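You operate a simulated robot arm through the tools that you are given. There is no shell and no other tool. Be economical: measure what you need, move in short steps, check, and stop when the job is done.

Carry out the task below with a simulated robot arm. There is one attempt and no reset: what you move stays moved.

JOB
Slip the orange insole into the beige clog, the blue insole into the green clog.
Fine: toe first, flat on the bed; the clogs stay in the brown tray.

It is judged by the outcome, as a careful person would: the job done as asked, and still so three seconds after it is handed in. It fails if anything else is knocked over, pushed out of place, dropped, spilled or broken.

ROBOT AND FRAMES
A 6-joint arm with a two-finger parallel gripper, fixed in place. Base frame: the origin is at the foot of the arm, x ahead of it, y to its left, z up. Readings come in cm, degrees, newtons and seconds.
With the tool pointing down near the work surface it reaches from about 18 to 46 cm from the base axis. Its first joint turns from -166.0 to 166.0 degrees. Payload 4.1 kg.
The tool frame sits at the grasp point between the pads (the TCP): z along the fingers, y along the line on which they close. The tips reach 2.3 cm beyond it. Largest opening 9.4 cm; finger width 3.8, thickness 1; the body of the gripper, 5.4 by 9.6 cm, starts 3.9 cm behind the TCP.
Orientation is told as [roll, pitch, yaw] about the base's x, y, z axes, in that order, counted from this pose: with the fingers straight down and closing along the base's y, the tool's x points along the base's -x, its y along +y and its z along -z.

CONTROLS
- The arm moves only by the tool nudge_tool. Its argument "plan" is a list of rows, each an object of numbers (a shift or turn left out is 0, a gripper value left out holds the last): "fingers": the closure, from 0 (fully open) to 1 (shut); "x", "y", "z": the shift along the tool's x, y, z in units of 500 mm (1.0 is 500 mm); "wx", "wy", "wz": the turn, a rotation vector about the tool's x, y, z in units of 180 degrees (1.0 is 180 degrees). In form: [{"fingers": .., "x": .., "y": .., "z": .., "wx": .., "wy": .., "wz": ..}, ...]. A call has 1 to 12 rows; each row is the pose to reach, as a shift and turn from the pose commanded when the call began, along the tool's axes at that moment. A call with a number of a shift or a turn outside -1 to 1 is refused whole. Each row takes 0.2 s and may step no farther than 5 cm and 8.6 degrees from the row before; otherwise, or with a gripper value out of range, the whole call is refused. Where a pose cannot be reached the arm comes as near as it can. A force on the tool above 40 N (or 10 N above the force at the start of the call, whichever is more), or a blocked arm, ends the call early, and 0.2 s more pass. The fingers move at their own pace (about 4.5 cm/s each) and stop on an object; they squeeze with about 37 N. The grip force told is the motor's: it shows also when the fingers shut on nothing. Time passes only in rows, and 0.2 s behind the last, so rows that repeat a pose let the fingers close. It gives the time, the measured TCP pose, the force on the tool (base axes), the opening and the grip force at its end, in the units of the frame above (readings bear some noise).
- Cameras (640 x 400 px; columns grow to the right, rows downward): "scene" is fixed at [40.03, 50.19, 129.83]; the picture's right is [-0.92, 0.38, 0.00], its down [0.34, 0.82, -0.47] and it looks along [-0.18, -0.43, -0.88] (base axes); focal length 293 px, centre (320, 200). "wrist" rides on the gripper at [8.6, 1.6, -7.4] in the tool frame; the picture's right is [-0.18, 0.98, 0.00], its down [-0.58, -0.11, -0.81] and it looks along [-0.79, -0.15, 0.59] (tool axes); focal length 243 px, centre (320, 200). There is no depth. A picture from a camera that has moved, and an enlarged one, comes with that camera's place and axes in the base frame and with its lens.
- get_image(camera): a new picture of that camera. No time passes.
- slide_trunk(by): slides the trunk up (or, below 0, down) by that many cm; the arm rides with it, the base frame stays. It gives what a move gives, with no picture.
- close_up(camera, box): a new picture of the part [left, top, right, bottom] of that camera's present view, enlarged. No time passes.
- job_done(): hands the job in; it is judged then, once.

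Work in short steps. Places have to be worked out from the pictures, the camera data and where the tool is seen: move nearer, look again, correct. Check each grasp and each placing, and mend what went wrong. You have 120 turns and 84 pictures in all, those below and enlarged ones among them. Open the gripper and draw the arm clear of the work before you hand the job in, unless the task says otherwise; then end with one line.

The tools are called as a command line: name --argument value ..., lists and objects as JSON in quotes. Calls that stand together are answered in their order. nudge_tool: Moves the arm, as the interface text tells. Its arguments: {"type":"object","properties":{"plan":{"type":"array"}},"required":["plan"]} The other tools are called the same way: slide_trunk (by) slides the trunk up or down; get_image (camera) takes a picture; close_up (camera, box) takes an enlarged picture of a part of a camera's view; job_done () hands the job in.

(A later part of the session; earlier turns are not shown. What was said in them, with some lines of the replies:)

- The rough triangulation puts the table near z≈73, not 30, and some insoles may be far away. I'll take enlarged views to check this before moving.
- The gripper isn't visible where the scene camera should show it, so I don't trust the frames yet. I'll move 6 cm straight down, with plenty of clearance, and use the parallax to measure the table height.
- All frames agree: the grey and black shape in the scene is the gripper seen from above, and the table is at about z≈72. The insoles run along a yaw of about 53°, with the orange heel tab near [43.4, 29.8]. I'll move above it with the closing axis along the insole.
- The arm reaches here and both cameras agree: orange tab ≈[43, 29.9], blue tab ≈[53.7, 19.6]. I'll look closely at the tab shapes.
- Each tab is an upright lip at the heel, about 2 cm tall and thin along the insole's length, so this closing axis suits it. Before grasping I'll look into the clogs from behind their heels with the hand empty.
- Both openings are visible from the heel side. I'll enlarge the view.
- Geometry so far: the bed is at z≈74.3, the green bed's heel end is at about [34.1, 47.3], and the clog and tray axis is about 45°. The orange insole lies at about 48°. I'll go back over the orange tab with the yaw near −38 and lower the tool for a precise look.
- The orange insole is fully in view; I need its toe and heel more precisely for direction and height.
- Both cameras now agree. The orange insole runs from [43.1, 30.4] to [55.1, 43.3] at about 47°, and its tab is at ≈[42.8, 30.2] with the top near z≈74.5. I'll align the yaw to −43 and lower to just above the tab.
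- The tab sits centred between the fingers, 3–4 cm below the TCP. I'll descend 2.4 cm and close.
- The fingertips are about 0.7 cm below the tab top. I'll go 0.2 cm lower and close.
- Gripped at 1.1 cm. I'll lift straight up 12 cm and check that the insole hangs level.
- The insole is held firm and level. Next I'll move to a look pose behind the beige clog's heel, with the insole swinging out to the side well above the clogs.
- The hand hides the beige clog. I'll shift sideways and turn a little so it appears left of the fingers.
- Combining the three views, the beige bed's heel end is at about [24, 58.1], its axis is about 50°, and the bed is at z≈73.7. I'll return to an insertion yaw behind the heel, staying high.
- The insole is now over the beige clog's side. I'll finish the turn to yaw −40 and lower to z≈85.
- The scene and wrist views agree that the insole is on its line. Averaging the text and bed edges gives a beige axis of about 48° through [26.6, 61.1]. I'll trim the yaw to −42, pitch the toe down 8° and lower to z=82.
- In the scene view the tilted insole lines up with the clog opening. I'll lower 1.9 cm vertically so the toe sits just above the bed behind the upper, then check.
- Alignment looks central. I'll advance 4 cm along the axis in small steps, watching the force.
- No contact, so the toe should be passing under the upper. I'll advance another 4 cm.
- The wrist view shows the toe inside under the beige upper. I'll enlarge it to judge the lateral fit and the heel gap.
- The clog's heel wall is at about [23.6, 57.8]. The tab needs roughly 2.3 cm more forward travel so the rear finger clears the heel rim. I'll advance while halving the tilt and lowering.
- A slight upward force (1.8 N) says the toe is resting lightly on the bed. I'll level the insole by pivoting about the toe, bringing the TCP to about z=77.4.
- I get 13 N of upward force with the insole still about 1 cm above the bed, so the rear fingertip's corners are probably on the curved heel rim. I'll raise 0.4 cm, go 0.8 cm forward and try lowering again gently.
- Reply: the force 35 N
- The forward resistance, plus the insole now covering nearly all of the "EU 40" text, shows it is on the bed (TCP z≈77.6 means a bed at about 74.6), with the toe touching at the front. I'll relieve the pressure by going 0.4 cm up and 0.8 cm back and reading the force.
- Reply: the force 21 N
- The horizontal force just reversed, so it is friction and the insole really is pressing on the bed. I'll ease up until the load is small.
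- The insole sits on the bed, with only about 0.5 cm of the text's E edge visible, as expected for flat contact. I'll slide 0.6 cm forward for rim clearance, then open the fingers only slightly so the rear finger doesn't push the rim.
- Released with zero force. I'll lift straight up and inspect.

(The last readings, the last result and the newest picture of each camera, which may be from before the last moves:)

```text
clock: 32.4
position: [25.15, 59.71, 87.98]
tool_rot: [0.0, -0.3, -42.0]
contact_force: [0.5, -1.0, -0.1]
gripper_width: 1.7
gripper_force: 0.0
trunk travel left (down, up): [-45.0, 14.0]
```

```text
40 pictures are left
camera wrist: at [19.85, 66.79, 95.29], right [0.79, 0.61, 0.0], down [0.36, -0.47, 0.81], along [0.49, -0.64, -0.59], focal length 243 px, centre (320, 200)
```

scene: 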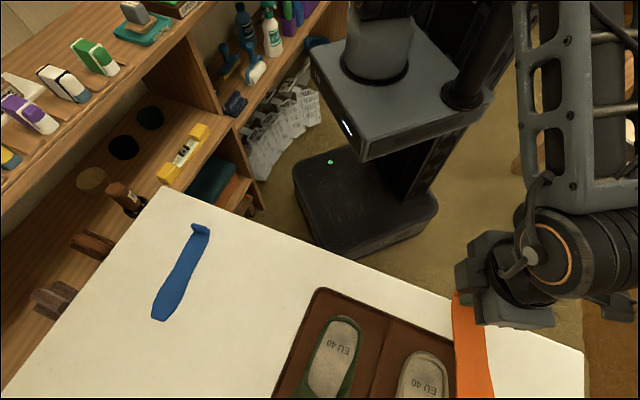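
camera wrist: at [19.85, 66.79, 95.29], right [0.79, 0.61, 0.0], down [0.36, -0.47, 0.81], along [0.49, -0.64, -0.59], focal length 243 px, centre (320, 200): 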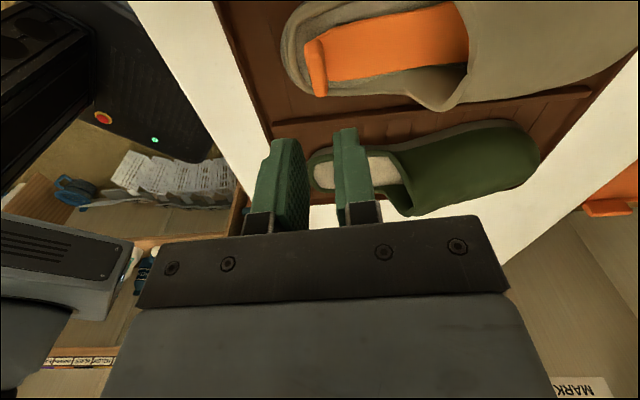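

close_up --camera "wrist" --box '[240, 0, 560, 220]'

get_image --camera "scene"

```text
1.82 times, centred on (400, 110) of wrist
camera zoom: at [19.85, 66.79, 95.29], right [0.79, 0.61, 0.0], down [0.36, -0.47, 0.81], along [0.49, -0.64, -0.59], focal length 441 px, centre (174, 364)
```

zoom: 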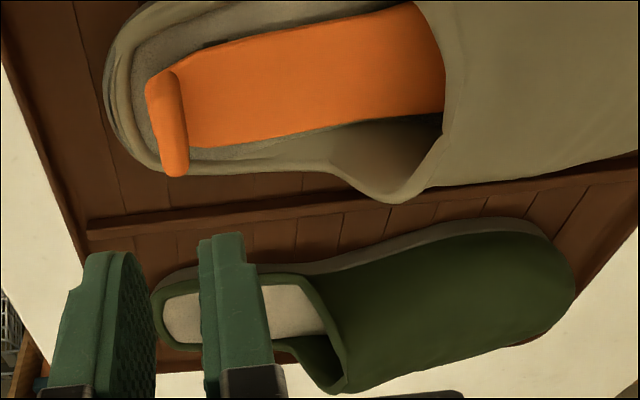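

```text
38 pictures are left
```

scene: 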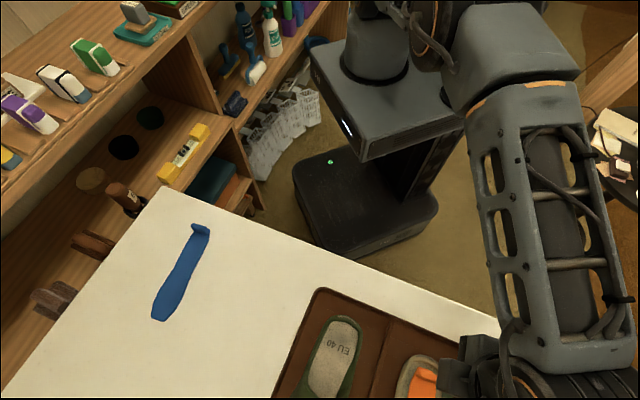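

The orange insole is flat on the beige bed, with its toe under the upper, the tab at the heel, and the clog still in place. Next I'll fly over to the blue insole's tab at about [53.6, 19.7], opening on the way.

nudge_tool --plan '[{"x": -0.0795, "y": -0.0178}, {"x": -0.159, "y": -0.0357}, {"x": -0.2385, "y": -0.0535}, {"x": -0.318, "y": -0.0713, "fingers": 0.4}, {"x": -0.3975, "y": -0.0892, "fingers": 0}, {"x": -0.477, "y": -0.107, "fingers": 0}, {"x": -0.5565, "y": -0.1248, "fingers": 0}, {"x": -0.636, "y": -0.1427, "fingers": 0}, {"x": -0.7155, "y": -0.1605, "fingers": 0}, {"x": -0.795, "y": -0.1783, "fingers": 0}, {"x": -0.8745, "y": -0.1962, "fingers": 0}, {"x": -0.954, "y": -0.214, "fingers": 0}]'

close_up --camera "wrist" --box '[280, 0, 640, 225]'

get_image --camera "scene"

```text
clock: 35.0
position: [53.67, 19.64, 88.1]
tool_rot: [0.0, -0.2, -42.0]
contact_force: [-0.1, 0.0, -0.9]
gripper_width: 9.4
gripper_force: 0.1
trunk travel left (down, up): [-45.0, 14.0]
```

```text
1.78 times, centred on (460, 112) of wrist
camera zoom: at [48.2, 26.71, 95.47], right [0.79, 0.61, 0.0], down [0.36, -0.47, 0.81], along [0.49, -0.64, -0.59], focal length 431 px, centre (71, 356)
```

zoom: 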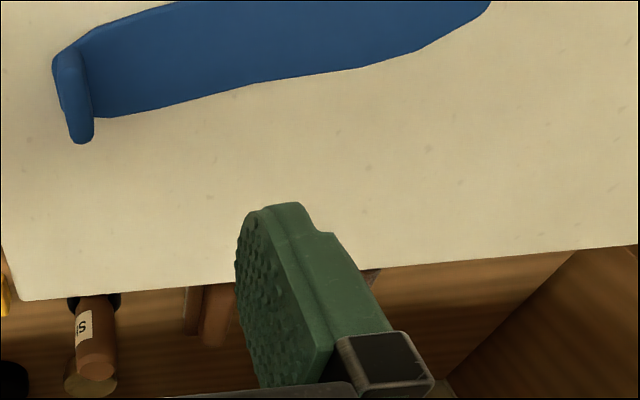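

```text
36 pictures are left
```

scene: 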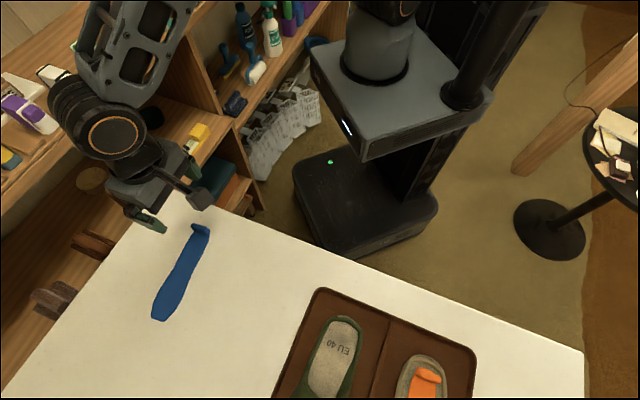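

The tab centre triangulates to [53.6, 19.7], right under the TCP, and the blue insole's axis is about 51°. I'll turn 3° and descend to z=78.

nudge_tool --plan '[{"z": 0.06, "wz": -0.0167}, {"z": 0.12, "wz": -0.0167}, {"z": 0.18, "wz": -0.0167}, {"z": 0.202, "wz": -0.0167}, {"z": 0.202, "wz": -0.0167}]'

get_image --camera "wrist"

```text
clock: 36.2
position: [53.51, 19.65, 78.07]
tool_rot: [0.0, -0.2, -39.0]
contact_force: [-1.0, 0.1, 0.9]
gripper_width: 9.41
gripper_force: 0.1
trunk travel left (down, up): [-45.0, 14.0]
```

```text
35 pictures are left
camera wrist: at [47.85, 26.45, 85.38], right [0.76, 0.65, 0.0], down [0.38, -0.45, 0.81], along [0.52, -0.61, -0.59], focal length 243 px, centre (320, 200)
```

wrist: 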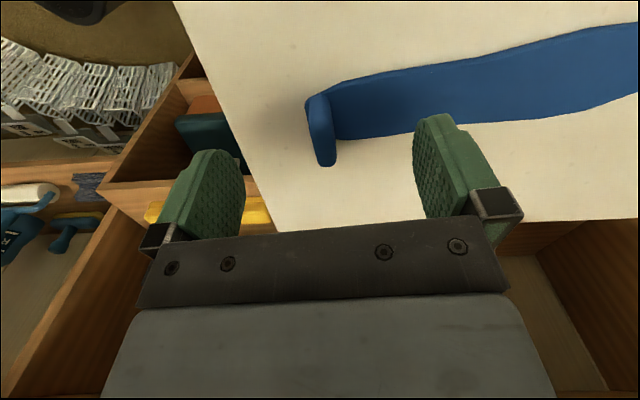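

The view is nearly identical to the orange one before its grasp. I'll descend to z=75.5 and close.

nudge_tool --plan '[{"z": 0.025}, {"z": 0.051}, {"z": 0.051, "fingers": 0.6}, {"z": 0.051, "fingers": 1}, {"z": 0.051, "fingers": 1}, {"z": 0.051, "fingers": 1}, {"z": 0.051, "fingers": 1}, {"z": 0.051, "fingers": 1}, {"z": 0.051, "fingers": 1}, {"z": 0.051, "fingers": 1}]'

get_image --camera "wrist"

```text
clock: 38.4
position: [53.66, 19.67, 75.45]
tool_rot: [0.0, -0.2, -39.0]
contact_force: [0.0, 0.1, 0.5]
gripper_width: 1.1
gripper_force: 37.2
trunk travel left (down, up): [-45.0, 14.0]
```

```text
34 pictures are left
camera wrist: at [47.84, 26.38, 82.77], right [0.76, 0.65, 0.0], down [0.38, -0.45, 0.81], along [0.52, -0.61, -0.59], focal length 243 px, centre (320, 200)
```

wrist: 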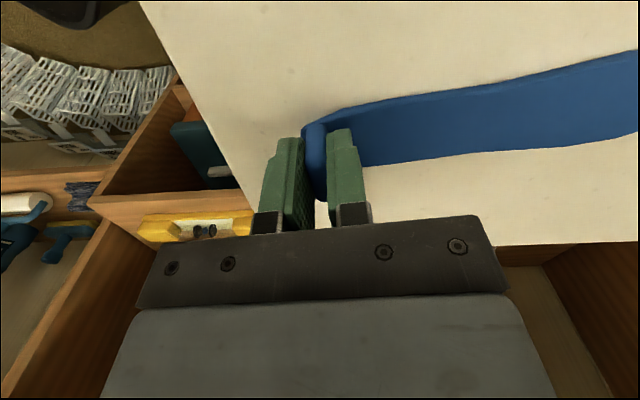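

Gripped at 1.1 cm. I'll lift 13 cm and check.

nudge_tool --plan '[{"z": -0.01}, {"z": -0.04}, {"z": -0.09}, {"z": -0.17}, {"z": -0.26}, {"z": -0.26}]'

nudge_tool --plan '[{"x": 0.06}, {"x": 0.12}, {"x": 0.18}, {"x": 0.24}, {"x": 0.3}, {"x": 0.36}, {"x": 0.42, "wz": 0.01}, {"x": 0.48, "wz": 0.022}, {"x": 0.54, "wz": 0.022}, {"x": 0.6, "wz": 0.022}, {"x": 0.671, "wz": 0.022}, {"x": 0.671, "wz": 0.022}]'

get_image --camera "wrist"

get_image --camera "scene"

```text
clock: 39.8
position: [53.51, 19.49, 88.39]
tool_rot: [0.0, -0.2, -39.1]
contact_force: [-0.4, 0.7, -0.2]
gripper_width: 1.09
gripper_force: 37.5
trunk travel left (down, up): [-45.0, 14.0]
```

```text
clock: 42.4
position: [27.41, 40.85, 88.18]
tool_rot: [0.0, -0.2, -43.0]
contact_force: [-0.7, -0.2, -0.9]
gripper_width: 1.11
gripper_force: 36.8
trunk travel left (down, up): [-45.0, 14.0]
```

```text
33 pictures are left
camera wrist: at [22.13, 47.99, 95.53], right [0.8, 0.59, 0.0], down [0.35, -0.47, 0.81], along [0.48, -0.65, -0.59], focal length 243 px, centre (320, 200)
```

wrist: 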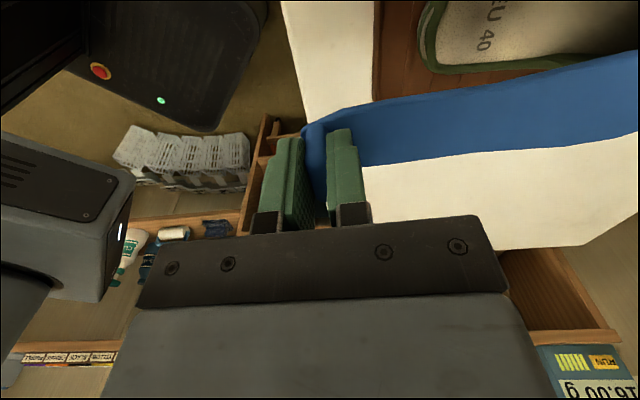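

```text
32 pictures are left
```

scene: 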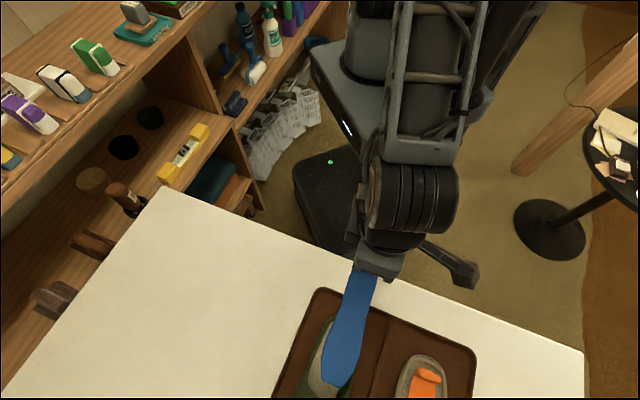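

The blue insole hangs level over the green clog's line. I'll pitch the toe down 8° and lower 5 cm to check alignment.

nudge_tool --plan '[{"z": 0.04, "wx": 0.022}, {"z": 0.08, "wx": 0.0444}, {"z": 0.104, "wx": 0.0444}, {"z": 0.104, "wx": 0.0444}]'

close_up --camera "scene" --box '[260, 260, 484, 400]'

get_image --camera "wrist"

```text
clock: 43.4
position: [27.34, 40.64, 83.04]
tool_rot: [-8.0, -0.2, -42.9]
contact_force: [-0.3, 0.5, 0.0]
gripper_width: 1.11
gripper_force: 36.4
trunk travel left (down, up): [-45.0, 14.0]
```

```text
2.86 times, centred on (372, 330) of scene
camera zoom: at [40.03, 50.19, 129.83], right [-0.92, 0.38, 0.0], down [0.34, 0.82, -0.47], along [-0.18, -0.43, -0.88], focal length 837 px, centre (171, -171)
```

zoom: 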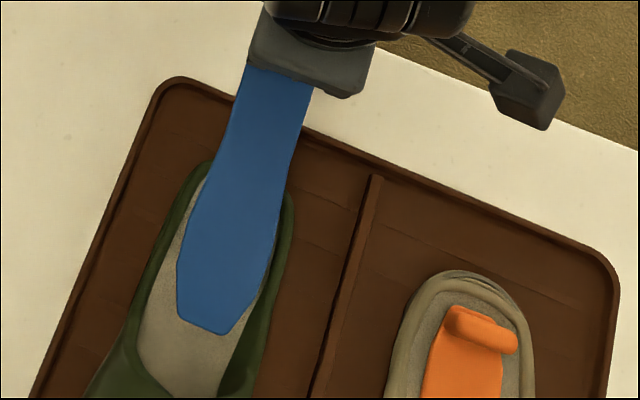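

```text
30 pictures are left
camera wrist: at [22.84, 48.56, 90.05], right [0.8, 0.59, -0.14], down [0.43, -0.39, 0.82], along [0.42, -0.71, -0.56], focal length 243 px, centre (320, 200)
```

wrist: 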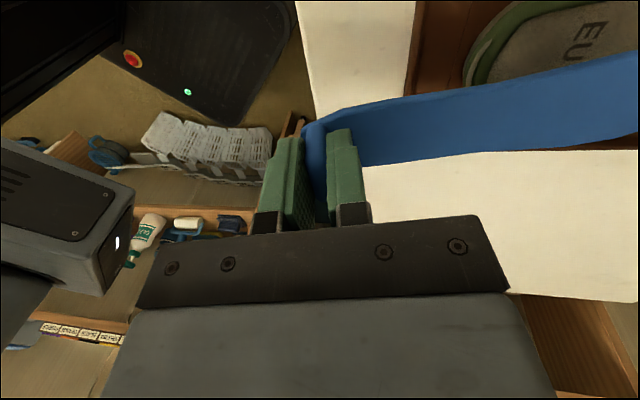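

The scene view shows the insole about 0.3–0.5 cm to the left side of the clog's centre line and about 1.3° off. I'll correct both and lower 1.9 cm.

nudge_tool --plan '[{"x": -0.0046, "wy": 0.001, "wz": 0.0072}, {"x": -0.0046, "y": 0.0026, "z": 0.019, "wy": 0.001, "wz": 0.0072}, {"x": -0.0046, "y": 0.0053, "z": 0.0376, "wy": 0.001, "wz": 0.0072}, {"x": -0.0046, "y": 0.0053, "z": 0.0376, "wy": 0.001, "wz": 0.0072}]'

close_up --camera "scene" --box '[260, 260, 484, 400]'

```text
clock: 44.4
position: [27.54, 40.56, 81.26]
tool_rot: [-8.0, -0.3, -44.2]
contact_force: [0.2, 0.8, -1.3]
gripper_width: 1.07
gripper_force: 37.2
trunk travel left (down, up): [-45.0, 14.0]
```

```text
2.86 times, centred on (372, 330) of scene
camera zoom: at [40.03, 50.19, 129.83], right [-0.92, 0.38, 0.0], down [0.34, 0.82, -0.47], along [-0.18, -0.43, -0.88], focal length 837 px, centre (171, -171)
```

zoom: 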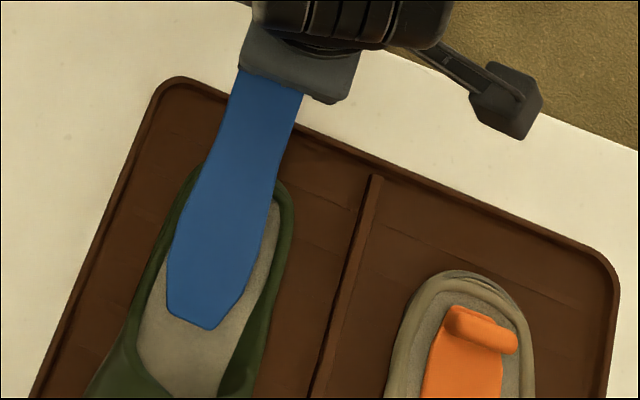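

The toe is now centred. The heel end is slightly off to the other side, so I'll trim by 0.2 cm and 1°, then advance 4 cm.

nudge_tool --plan '[{"x": 0.004, "wy": 0.0008, "wz": 0.0055}, {"x": 0.004, "y": 0.0198, "z": -0.0028, "wy": 0.0008, "wz": 0.0055}, {"x": 0.0036, "y": 0.0396, "z": -0.0056, "wy": 0.0008, "wz": 0.0055}, {"x": 0.0033, "y": 0.0594, "z": -0.0083, "wy": 0.0008, "wz": 0.0055}, {"x": 0.003, "y": 0.0792, "z": -0.0111, "wy": 0.0008, "wz": 0.0055}, {"x": 0.003, "y": 0.0792, "z": -0.0111, "wy": 0.0008, "wz": 0.0055}]'

close_up --camera "scene" --box '[260, 260, 484, 400]'

close_up --camera "wrist" --box '[240, 0, 640, 250]'

```text
clock: 45.8
position: [30.31, 43.5, 81.18]
tool_rot: [-8.0, -0.2, -45.1]
contact_force: [-0.4, 0.0, -0.2]
gripper_width: 1.09
gripper_force: 37.1
trunk travel left (down, up): [-45.0, 14.0]
```

```text
2.86 times, centred on (372, 330) of scene
camera zoom: at [40.03, 50.19, 129.83], right [-0.92, 0.38, 0.0], down [0.34, 0.82, -0.47], along [-0.18, -0.43, -0.88], focal length 837 px, centre (171, -171)
```

zoom: 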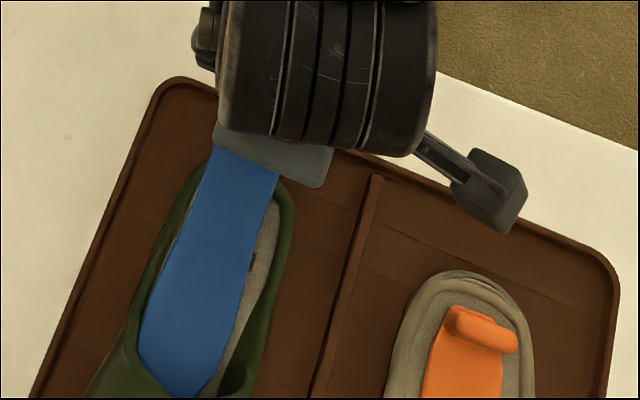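

```text
1.60 times, centred on (440, 125) of wrist
camera zoom: at [26.04, 51.61, 88.23], right [0.82, 0.55, -0.14], down [0.41, -0.41, 0.82], along [0.4, -0.73, -0.56], focal length 388 px, centre (128, 320)
```

zoom: 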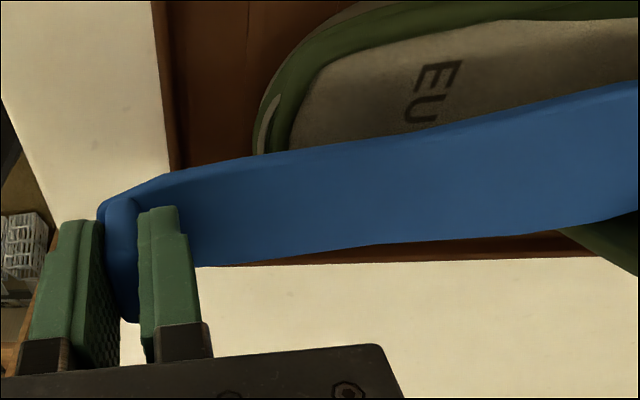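

Now the insole is about 0.35 cm too close to the clog's right wall (image left). I'll shift it over and advance 2 cm.

nudge_tool --plan '[{"x": 0.007}, {"x": 0.007, "y": 0.0198, "z": -0.0028}, {"x": 0.007, "y": 0.0396, "z": -0.0056}, {"x": 0.007, "y": 0.0396, "z": -0.0056}]'

close_up --camera "scene" --box '[260, 260, 484, 400]'

close_up --camera "wrist" --box '[240, 0, 640, 250]'

```text
clock: 46.8
position: [31.44, 45.24, 81.23]
tool_rot: [-7.9, -0.2, -45.3]
contact_force: [0.9, -0.4, -0.9]
gripper_width: 1.07
gripper_force: 37.0
trunk travel left (down, up): [-45.0, 14.0]
```

```text
2.86 times, centred on (372, 330) of scene
camera zoom: at [40.03, 50.19, 129.83], right [-0.92, 0.38, 0.0], down [0.34, 0.82, -0.47], along [-0.18, -0.43, -0.88], focal length 837 px, centre (171, -171)
```

zoom: 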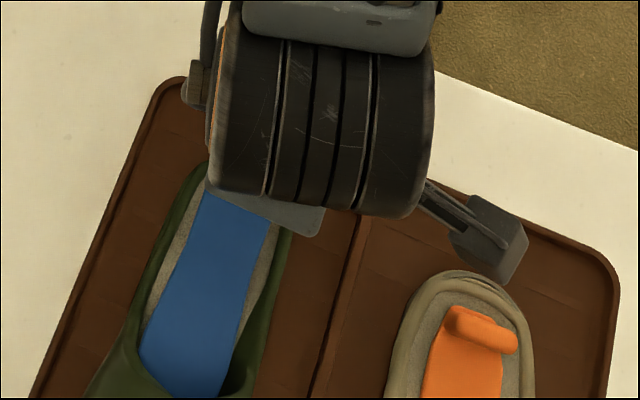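

```text
1.60 times, centred on (440, 125) of wrist
camera zoom: at [27.17, 53.28, 88.26], right [0.82, 0.55, -0.14], down [0.41, -0.41, 0.82], along [0.4, -0.73, -0.56], focal length 388 px, centre (128, 320)
```

zoom: 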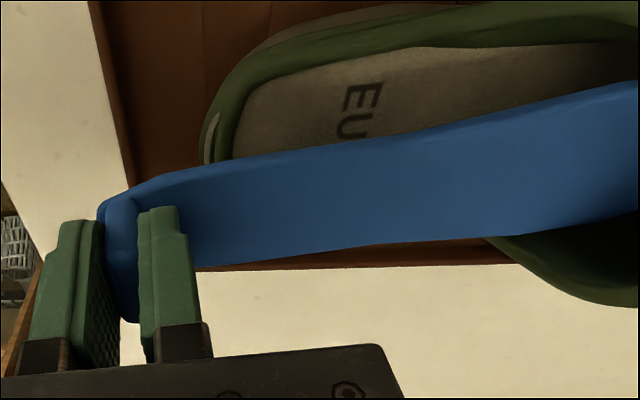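

Well centred now. I'll advance 3.5 cm more.

nudge_tool --plan '[{"y": 0.0198, "z": -0.0028}, {"y": 0.0396, "z": -0.0056}, {"y": 0.0594, "z": -0.0083}, {"y": 0.0693, "z": -0.0097}, {"y": 0.0693, "z": -0.0097}]'

close_up --camera "wrist" --box '[240, 0, 640, 250]'

close_up --camera "scene" --box '[260, 260, 484, 400]'

```text
clock: 48.0
position: [34.01, 47.7, 81.15]
tool_rot: [-8.0, -0.3, -45.3]
contact_force: [-0.1, -0.7, -0.5]
gripper_width: 1.11
gripper_force: 37.6
trunk travel left (down, up): [-45.0, 14.0]
```

```text
1.60 times, centred on (440, 125) of wrist
camera zoom: at [29.71, 55.72, 88.24], right [0.82, 0.55, -0.14], down [0.41, -0.41, 0.82], along [0.4, -0.73, -0.56], focal length 388 px, centre (128, 320)
```

zoom: 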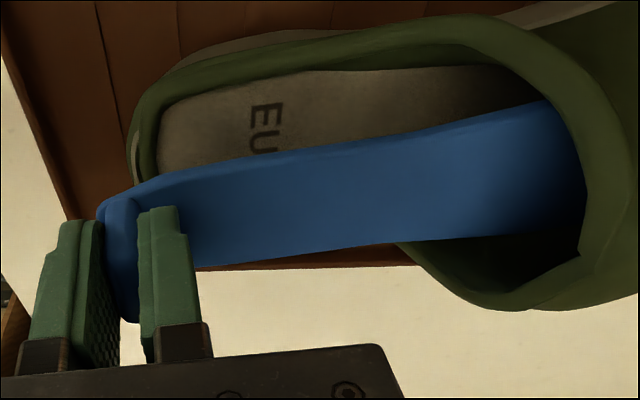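

```text
2.86 times, centred on (372, 330) of scene
camera zoom: at [40.03, 50.19, 129.83], right [-0.92, 0.38, 0.0], down [0.34, 0.82, -0.47], along [-0.18, -0.43, -0.88], focal length 837 px, centre (171, -171)
```

zoom: 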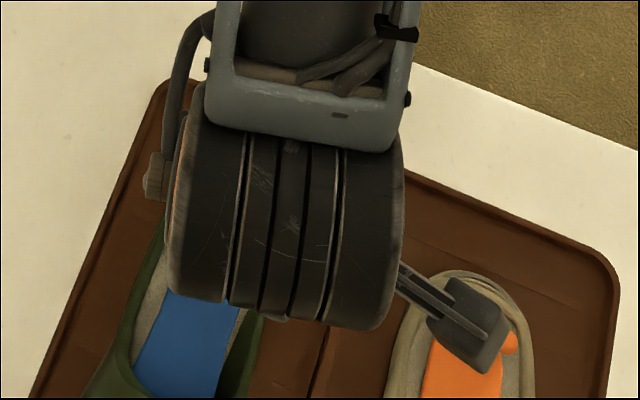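

The toe is under the green upper with no contact. I'll go the last 2.2 cm forward and then halve the tilt while lowering.

nudge_tool --plan '[{"y": 0.0145, "z": -0.002}, {"y": 0.029, "z": -0.004}, {"y": 0.0436, "z": -0.0061}, {"y": 0.046, "z": 0.009, "wx": -0.0074}, {"y": 0.048, "z": 0.025, "wx": -0.0148}, {"y": 0.05, "z": 0.0394, "wx": -0.0222}, {"y": 0.05, "z": 0.0394, "wx": -0.0222}]'

close_up --camera "wrist" --box '[240, 0, 640, 250]'

```text
clock: 49.6
position: [35.39, 49.12, 78.92]
tool_rot: [-4.0, -0.1, -45.4]
contact_force: [0.3, -0.2, -0.4]
gripper_width: 1.08
gripper_force: 37.0
trunk travel left (down, up): [-45.0, 14.0]
```

```text
1.60 times, centred on (440, 125) of wrist
camera zoom: at [30.81, 56.79, 86.13], right [0.83, 0.56, -0.07], down [0.37, -0.45, 0.81], along [0.42, -0.7, -0.58], focal length 388 px, centre (128, 320)
```

zoom: 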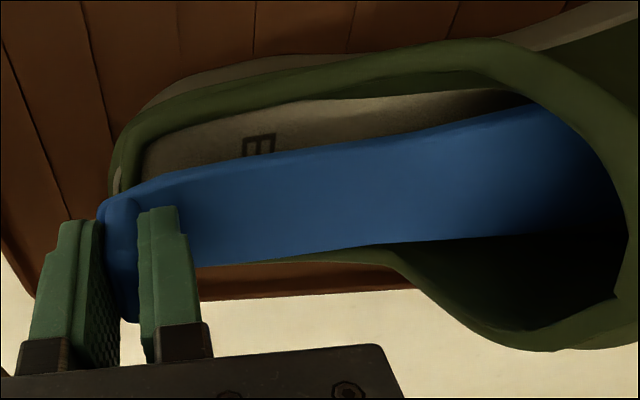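

Compared with the beige case, the green clog's "E" barely moved relative to the gripper during that advance, so the clog may have been pushed along. I'll check the scene.

close_up --camera "scene" --box '[260, 260, 484, 400]'

get_image --camera "wrist"

```text
2.86 times, centred on (372, 330) of scene
camera zoom: at [40.03, 50.19, 129.83], right [-0.92, 0.38, 0.0], down [0.34, 0.82, -0.47], along [-0.18, -0.43, -0.88], focal length 837 px, centre (171, -171)
```

zoom: 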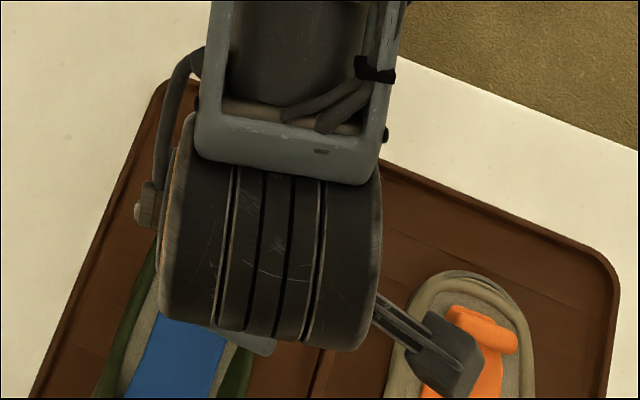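

```text
20 pictures are left
camera wrist: at [30.81, 56.79, 86.13], right [0.83, 0.56, -0.07], down [0.37, -0.45, 0.81], along [0.42, -0.7, -0.58], focal length 243 px, centre (320, 200)
```

wrist: 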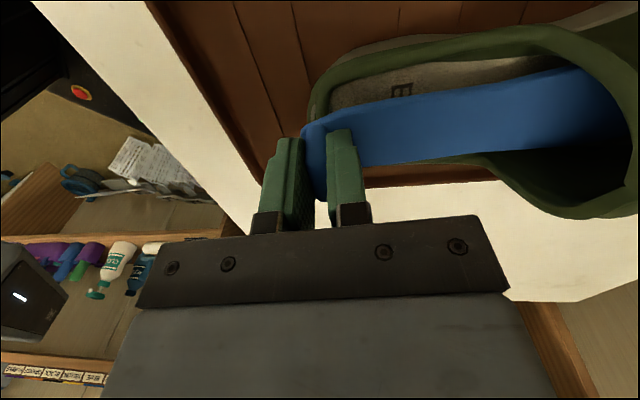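

The green clog did get dragged about 1.7 cm toe-ward within the tray. The toe was about 1 cm too high and probably caught the upper's inside. The insole is lower now, so I'll advance just 1 cm and check whether the clog stays put.

nudge_tool --plan '[{"y": 0.007, "z": 0.0015}, {"y": 0.014, "z": 0.0015}, {"y": 0.021, "z": 0.0012}, {"y": 0.021, "z": 0.0012}]'

close_up --camera "wrist" --box '[240, 0, 640, 250]'

```text
clock: 50.6
position: [36.21, 49.96, 78.76]
tool_rot: [-4.0, -0.2, -45.2]
contact_force: [0.3, 0.4, 0.4]
gripper_width: 1.09
gripper_force: 37.0
trunk travel left (down, up): [-45.0, 14.0]
```

```text
1.60 times, centred on (440, 125) of wrist
camera zoom: at [31.6, 57.62, 86.01], right [0.83, 0.56, -0.07], down [0.37, -0.45, 0.81], along [0.42, -0.7, -0.58], focal length 388 px, centre (128, 320)
```

zoom: 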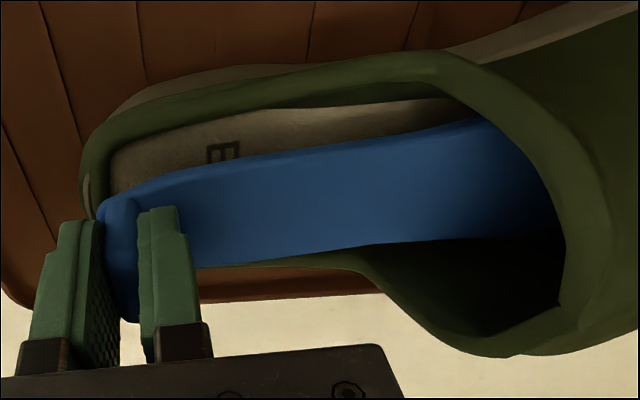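

The clog stayed put while the insole slid in. I'll advance another 1.3 cm.

nudge_tool --plan '[{"y": 0.008, "z": -0.0005}, {"y": 0.016, "z": -0.001}, {"y": 0.026, "z": -0.0016}, {"y": 0.026, "z": -0.0016}]'

close_up --camera "wrist" --box '[240, 0, 640, 250]'

```text
clock: 51.6
position: [37.11, 50.86, 78.68]
tool_rot: [-3.9, -0.1, -45.3]
contact_force: [-1.2, -0.7, 0.1]
gripper_width: 1.08
gripper_force: 37.1
trunk travel left (down, up): [-45.0, 14.0]
```

```text
1.60 times, centred on (440, 125) of wrist
camera zoom: at [32.53, 58.57, 85.95], right [0.83, 0.56, -0.07], down [0.37, -0.45, 0.81], along [0.42, -0.7, -0.58], focal length 388 px, centre (128, 320)
```

zoom: 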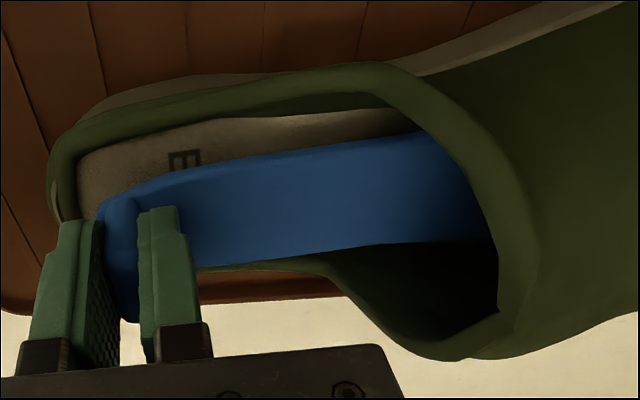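

Now it matches the beige geometry. I'll level the insole by pivoting about the toe, lowering about 1.1 cm.

nudge_tool --plan '[{"y": 0.0004, "z": 0.0055, "wx": -0.0055}, {"y": 0.0009, "z": 0.011, "wx": -0.0111}, {"y": 0.0013, "z": 0.016, "wx": -0.0167}, {"y": 0.0017, "z": 0.021, "wx": -0.0222}, {"y": 0.0017, "z": 0.021, "wx": -0.0222}]'

close_up --camera "wrist" --box '[240, 0, 640, 250]'

```text
clock: 52.8
position: [37.13, 50.75, 77.59]
tool_rot: [-0.1, -0.3, -45.3]
contact_force: [-2.7, -3.6, 0.3]
gripper_width: 1.09
gripper_force: 36.8
trunk travel left (down, up): [-45.0, 14.0]
```

```text
1.60 times, centred on (440, 125) of wrist
camera zoom: at [32.13, 58.18, 84.98], right [0.83, 0.56, 0.0], down [0.33, -0.49, 0.81], along [0.45, -0.67, -0.59], focal length 388 px, centre (128, 320)
```

zoom: 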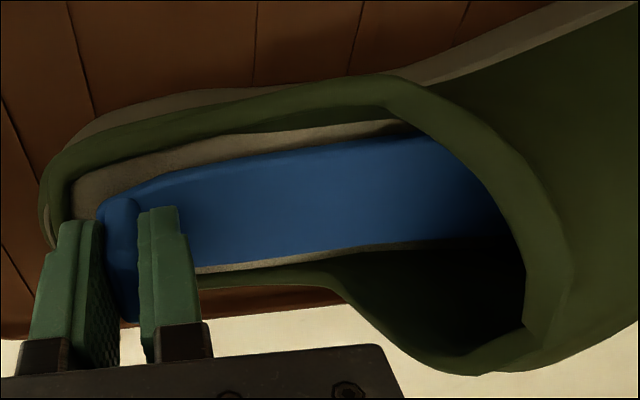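

It's flat, with bed visible on both sides. Next I'll bring the clog back toward its original spot. With the insole still held, the rear finger sits inside the heel rim, so I'll retreat 1.2 cm gently and see whether the clog follows.

nudge_tool --plan '[{"y": -0.006, "z": 0.003}, {"y": -0.012, "z": 0.003}, {"y": -0.018, "z": 0.003}, {"y": -0.024, "z": 0.003}, {"y": -0.024, "z": 0.003}]'

close_up --camera "wrist" --box '[240, 0, 640, 250]'

```text
clock: 54.0
position: [36.41, 50.06, 77.62]
tool_rot: [0.1, -0.1, -45.3]
contact_force: [6.6, 6.3, 14.3]
gripper_width: 1.08
gripper_force: 37.1
trunk travel left (down, up): [-45.0, 14.0]
```

```text
1.60 times, centred on (440, 125) of wrist
camera zoom: at [31.35, 57.35, 84.98], right [0.83, 0.56, 0.0], down [0.33, -0.49, 0.81], along [0.45, -0.67, -0.59], focal length 388 px, centre (128, 320)
```

zoom: 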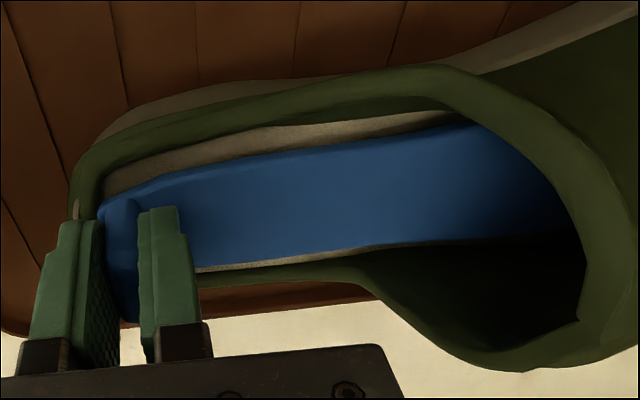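

The rim passed under the finger and the clog didn't follow; the rim is lower than the tips. I'll put the insole back forward, release it as before, and look at the whole clog before deciding anything.

nudge_tool --plan '[{"z": -0.005}, {"y": 0.01, "z": -0.005}, {"y": 0.02, "z": -0.004}, {"y": 0.028, "z": -0.003}, {"y": 0.028, "z": -0.002}, {"y": 0.028, "z": -0.001, "fingers": 0.84}, {"y": 0.028, "z": -0.001, "fingers": 0.82}, {"y": 0.028, "z": -0.001, "fingers": 0.82}]'

close_up --camera "wrist" --box '[240, 0, 640, 250]'

```text
clock: 55.8
position: [37.37, 50.98, 77.71]
tool_rot: [0.0, -0.2, -45.3]
contact_force: [-0.4, 0.0, -0.3]
gripper_width: 1.69
gripper_force: 0.0
trunk travel left (down, up): [-45.0, 14.0]
```

```text
1.60 times, centred on (440, 125) of wrist
camera zoom: at [32.37, 58.29, 84.95], right [0.83, 0.56, 0.0], down [0.33, -0.49, 0.81], along [0.45, -0.67, -0.59], focal length 388 px, centre (128, 320)
```

zoom: 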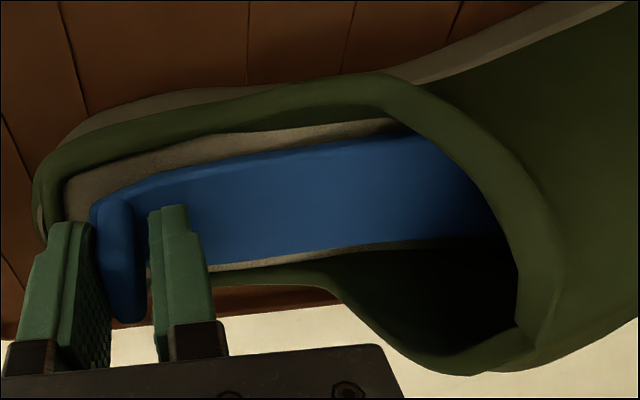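

Released with no force. I'll lift straight up and inspect the scene.

nudge_tool --plan '[{"z": -0.02}, {"z": -0.05}, {"z": -0.12}, {"z": -0.2}, {"z": -0.22}]'

get_image --camera "wrist"

```text
clock: 57.0
position: [37.23, 51.06, 88.65]
tool_rot: [0.0, -0.2, -45.2]
contact_force: [0.3, -0.3, -0.2]
gripper_width: 1.68
gripper_force: 0.0
trunk travel left (down, up): [-45.0, 14.0]
```

```text
14 pictures are left
camera wrist: at [32.29, 58.33, 96.08], right [0.83, 0.56, 0.0], down [0.33, -0.49, 0.81], along [0.45, -0.67, -0.59], focal length 243 px, centre (320, 200)
```

wrist: 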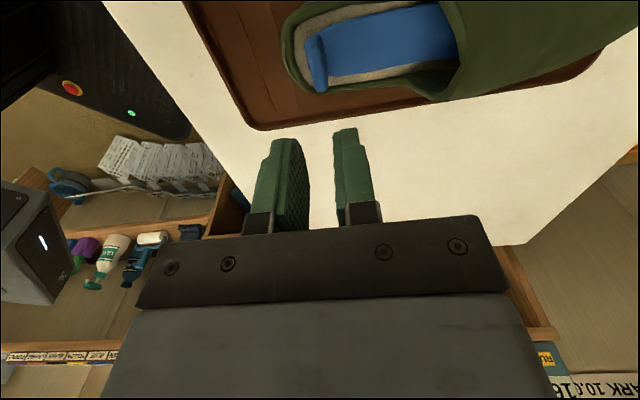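

The blue insole is seated in the green clog. I'll back the arm away to a viewpoint that shows both whole clogs and the tray.

nudge_tool --plan '[{"z": -0.05, "wz": -0.043}, {"y": -0.03, "z": -0.1, "wz": -0.086}, {"y": -0.07, "z": -0.14, "wz": -0.129}, {"y": -0.11, "z": -0.18, "wz": -0.172}, {"y": -0.15, "z": -0.22, "wz": -0.215}, {"y": -0.19, "z": -0.226, "wz": -0.258}, {"y": -0.23, "z": -0.226, "wz": -0.301}, {"y": -0.27, "z": -0.226, "wz": -0.344}, {"y": -0.31, "z": -0.226, "wz": -0.387}, {"y": -0.34, "z": -0.226, "wz": -0.43}, {"y": -0.372, "z": -0.226, "wz": -0.473}, {"y": -0.372, "z": -0.226, "wz": -0.517}]'

get_image --camera "wrist"

close_up --camera "scene" --box '[260, 260, 484, 400]'

```text
clock: 59.6
position: [24.06, 37.87, 99.88]
tool_rot: [-0.2, -0.1, 47.9]
contact_force: [0.4, 0.1, -0.5]
gripper_width: 1.7
gripper_force: 0.0
trunk travel left (down, up): [-45.0, 14.0]
```

```text
13 pictures are left
camera wrist: at [16.99, 32.64, 107.26], right [-0.61, 0.8, 0.0], down [0.47, 0.36, 0.81], along [0.64, 0.49, -0.59], focal length 243 px, centre (320, 200)
```

wrist: 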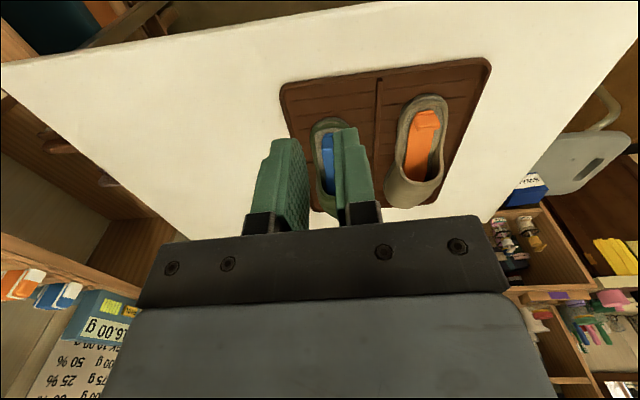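

```text
2.86 times, centred on (372, 330) of scene
camera zoom: at [40.03, 50.19, 129.83], right [-0.92, 0.38, 0.0], down [0.34, 0.82, -0.47], along [-0.18, -0.43, -0.88], focal length 837 px, centre (171, -171)
```

zoom: 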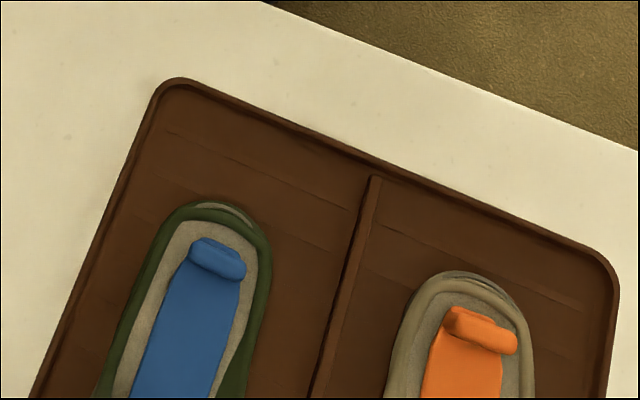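

Both insoles are seated, but the green clog sits about 2 cm further forward. I need to see whether its toe is clear of the tray's front lip, so I'll go to the side viewpoint used earlier.

nudge_tool --plan '[{"x": -0.029, "y": 0.026, "wz": 0.0455}, {"x": -0.057, "y": 0.051, "wz": 0.091}, {"x": -0.086, "y": 0.077, "wz": 0.1365}, {"x": -0.114, "y": 0.103, "wz": 0.182}, {"x": -0.143, "y": 0.128, "wz": 0.2275}, {"x": -0.171, "y": 0.154, "wz": 0.273}, {"x": -0.2, "y": 0.179, "z": 0.02, "wz": 0.3185}, {"x": -0.228, "y": 0.205, "z": 0.05, "wz": 0.364}, {"x": -0.257, "y": 0.231, "z": 0.08, "wz": 0.4095}, {"x": -0.285, "y": 0.256, "z": 0.11, "wz": 0.455}, {"x": -0.314, "y": 0.282, "z": 0.12, "wz": 0.5}]'

get_image --camera "wrist"

```text
clock: 62.0
position: [24.22, 59.06, 93.8]
tool_rot: [0.0, -0.2, -42.5]
contact_force: [-0.1, 0.4, -0.4]
gripper_width: 1.66
gripper_force: 0.1
trunk travel left (down, up): [-45.0, 14.0]
```

```text
11 pictures are left
camera wrist: at [18.88, 66.17, 101.07], right [0.8, 0.6, 0.0], down [0.35, -0.47, 0.81], along [0.49, -0.65, -0.59], focal length 243 px, centre (320, 200)
```

wrist: 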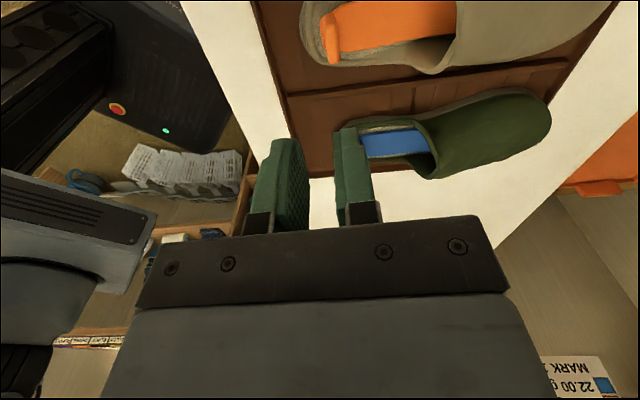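

close_up --camera "wrist" --box '[280, 0, 640, 225]'

```text
1.78 times, centred on (460, 112) of wrist
camera zoom: at [18.88, 66.17, 101.07], right [0.8, 0.6, 0.0], down [0.35, -0.47, 0.81], along [0.49, -0.65, -0.59], focal length 431 px, centre (71, 356)
```

zoom: 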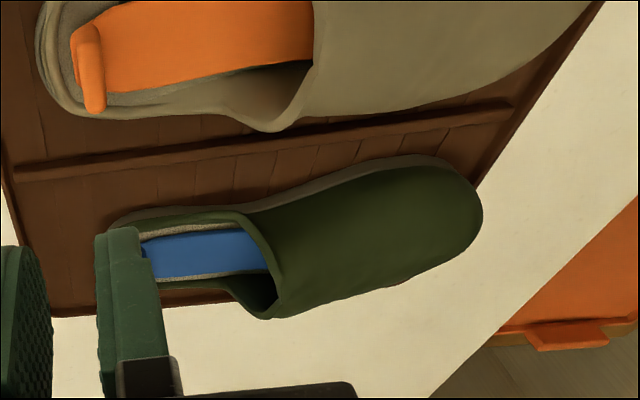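

The green clog is flat in the tray with its toe just inside the front lip. The bed contact height matched the beige one, so it isn't riding on the lip. Trying to hook the low rim would risk disturbing a good seating, so I'll leave it, draw the arm clear and open the gripper.

nudge_tool --plan '[{"x": 0, "z": -0.08}, {"x": -0.05, "y": -0.055, "z": -0.12}, {"x": -0.1, "y": -0.11, "z": -0.14}, {"x": -0.15, "y": -0.165, "z": -0.14, "fingers": 0.4}, {"x": -0.2, "y": -0.22, "z": -0.14, "fingers": 0}, {"x": -0.25, "y": -0.275, "z": -0.14, "fingers": 0}, {"x": -0.284, "y": -0.31, "z": -0.14, "fingers": 0}, {"x": -0.284, "y": -0.31, "z": -0.14, "fingers": 0}, {"x": -0.284, "y": -0.31, "z": -0.14, "fingers": 0}]'

get_image --camera "scene"

close_up --camera "scene" --box '[290, 300, 450, 400]'

```text
clock: 64.0
position: [24.16, 37.91, 100.98]
tool_rot: [0.0, -0.2, -42.2]
contact_force: [0.3, 0.0, -0.5]
gripper_width: 9.41
gripper_force: 0.0
trunk travel left (down, up): [-45.0, 14.0]
```

```text
9 pictures are left
```

scene: 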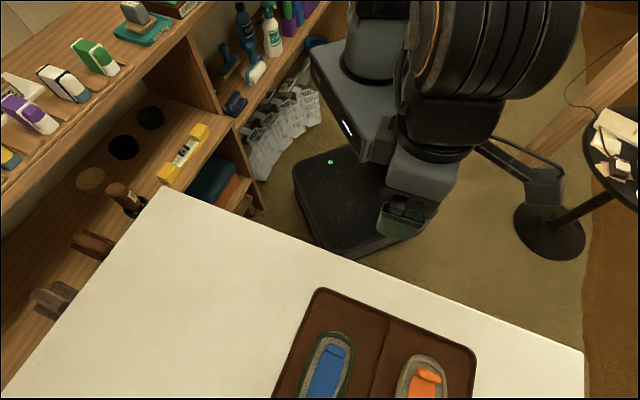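

```text
4.00 times, centred on (370, 350) of scene
camera zoom: at [40.03, 50.19, 129.83], right [-0.92, 0.38, 0.0], down [0.34, 0.82, -0.47], along [-0.18, -0.43, -0.88], focal length 1172 px, centre (120, -400)
```

zoom: 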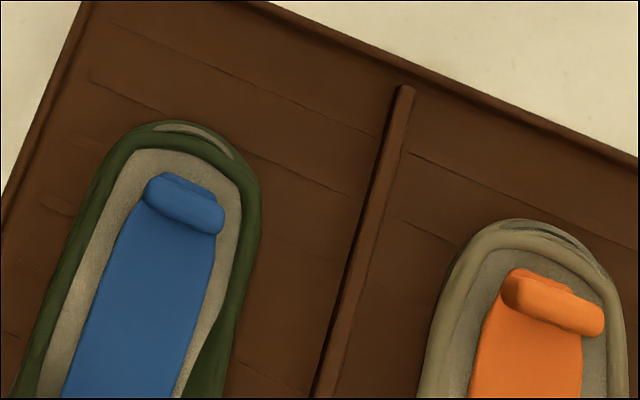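

Both insoles lie flat on their beds with the tabs at the heels, and both clogs are in the tray. The arm is clear and the gripper is open, so I'm handing the job in.

job_done

```text
The job is handed in.
```

The orange insole is in the beige clog and the blue insole is in the green clog, both toe first and flat on the bed; both clogs are still in the tray, though the green one slid about 2 cm toward the tray's front lip during insertion and I left it there.
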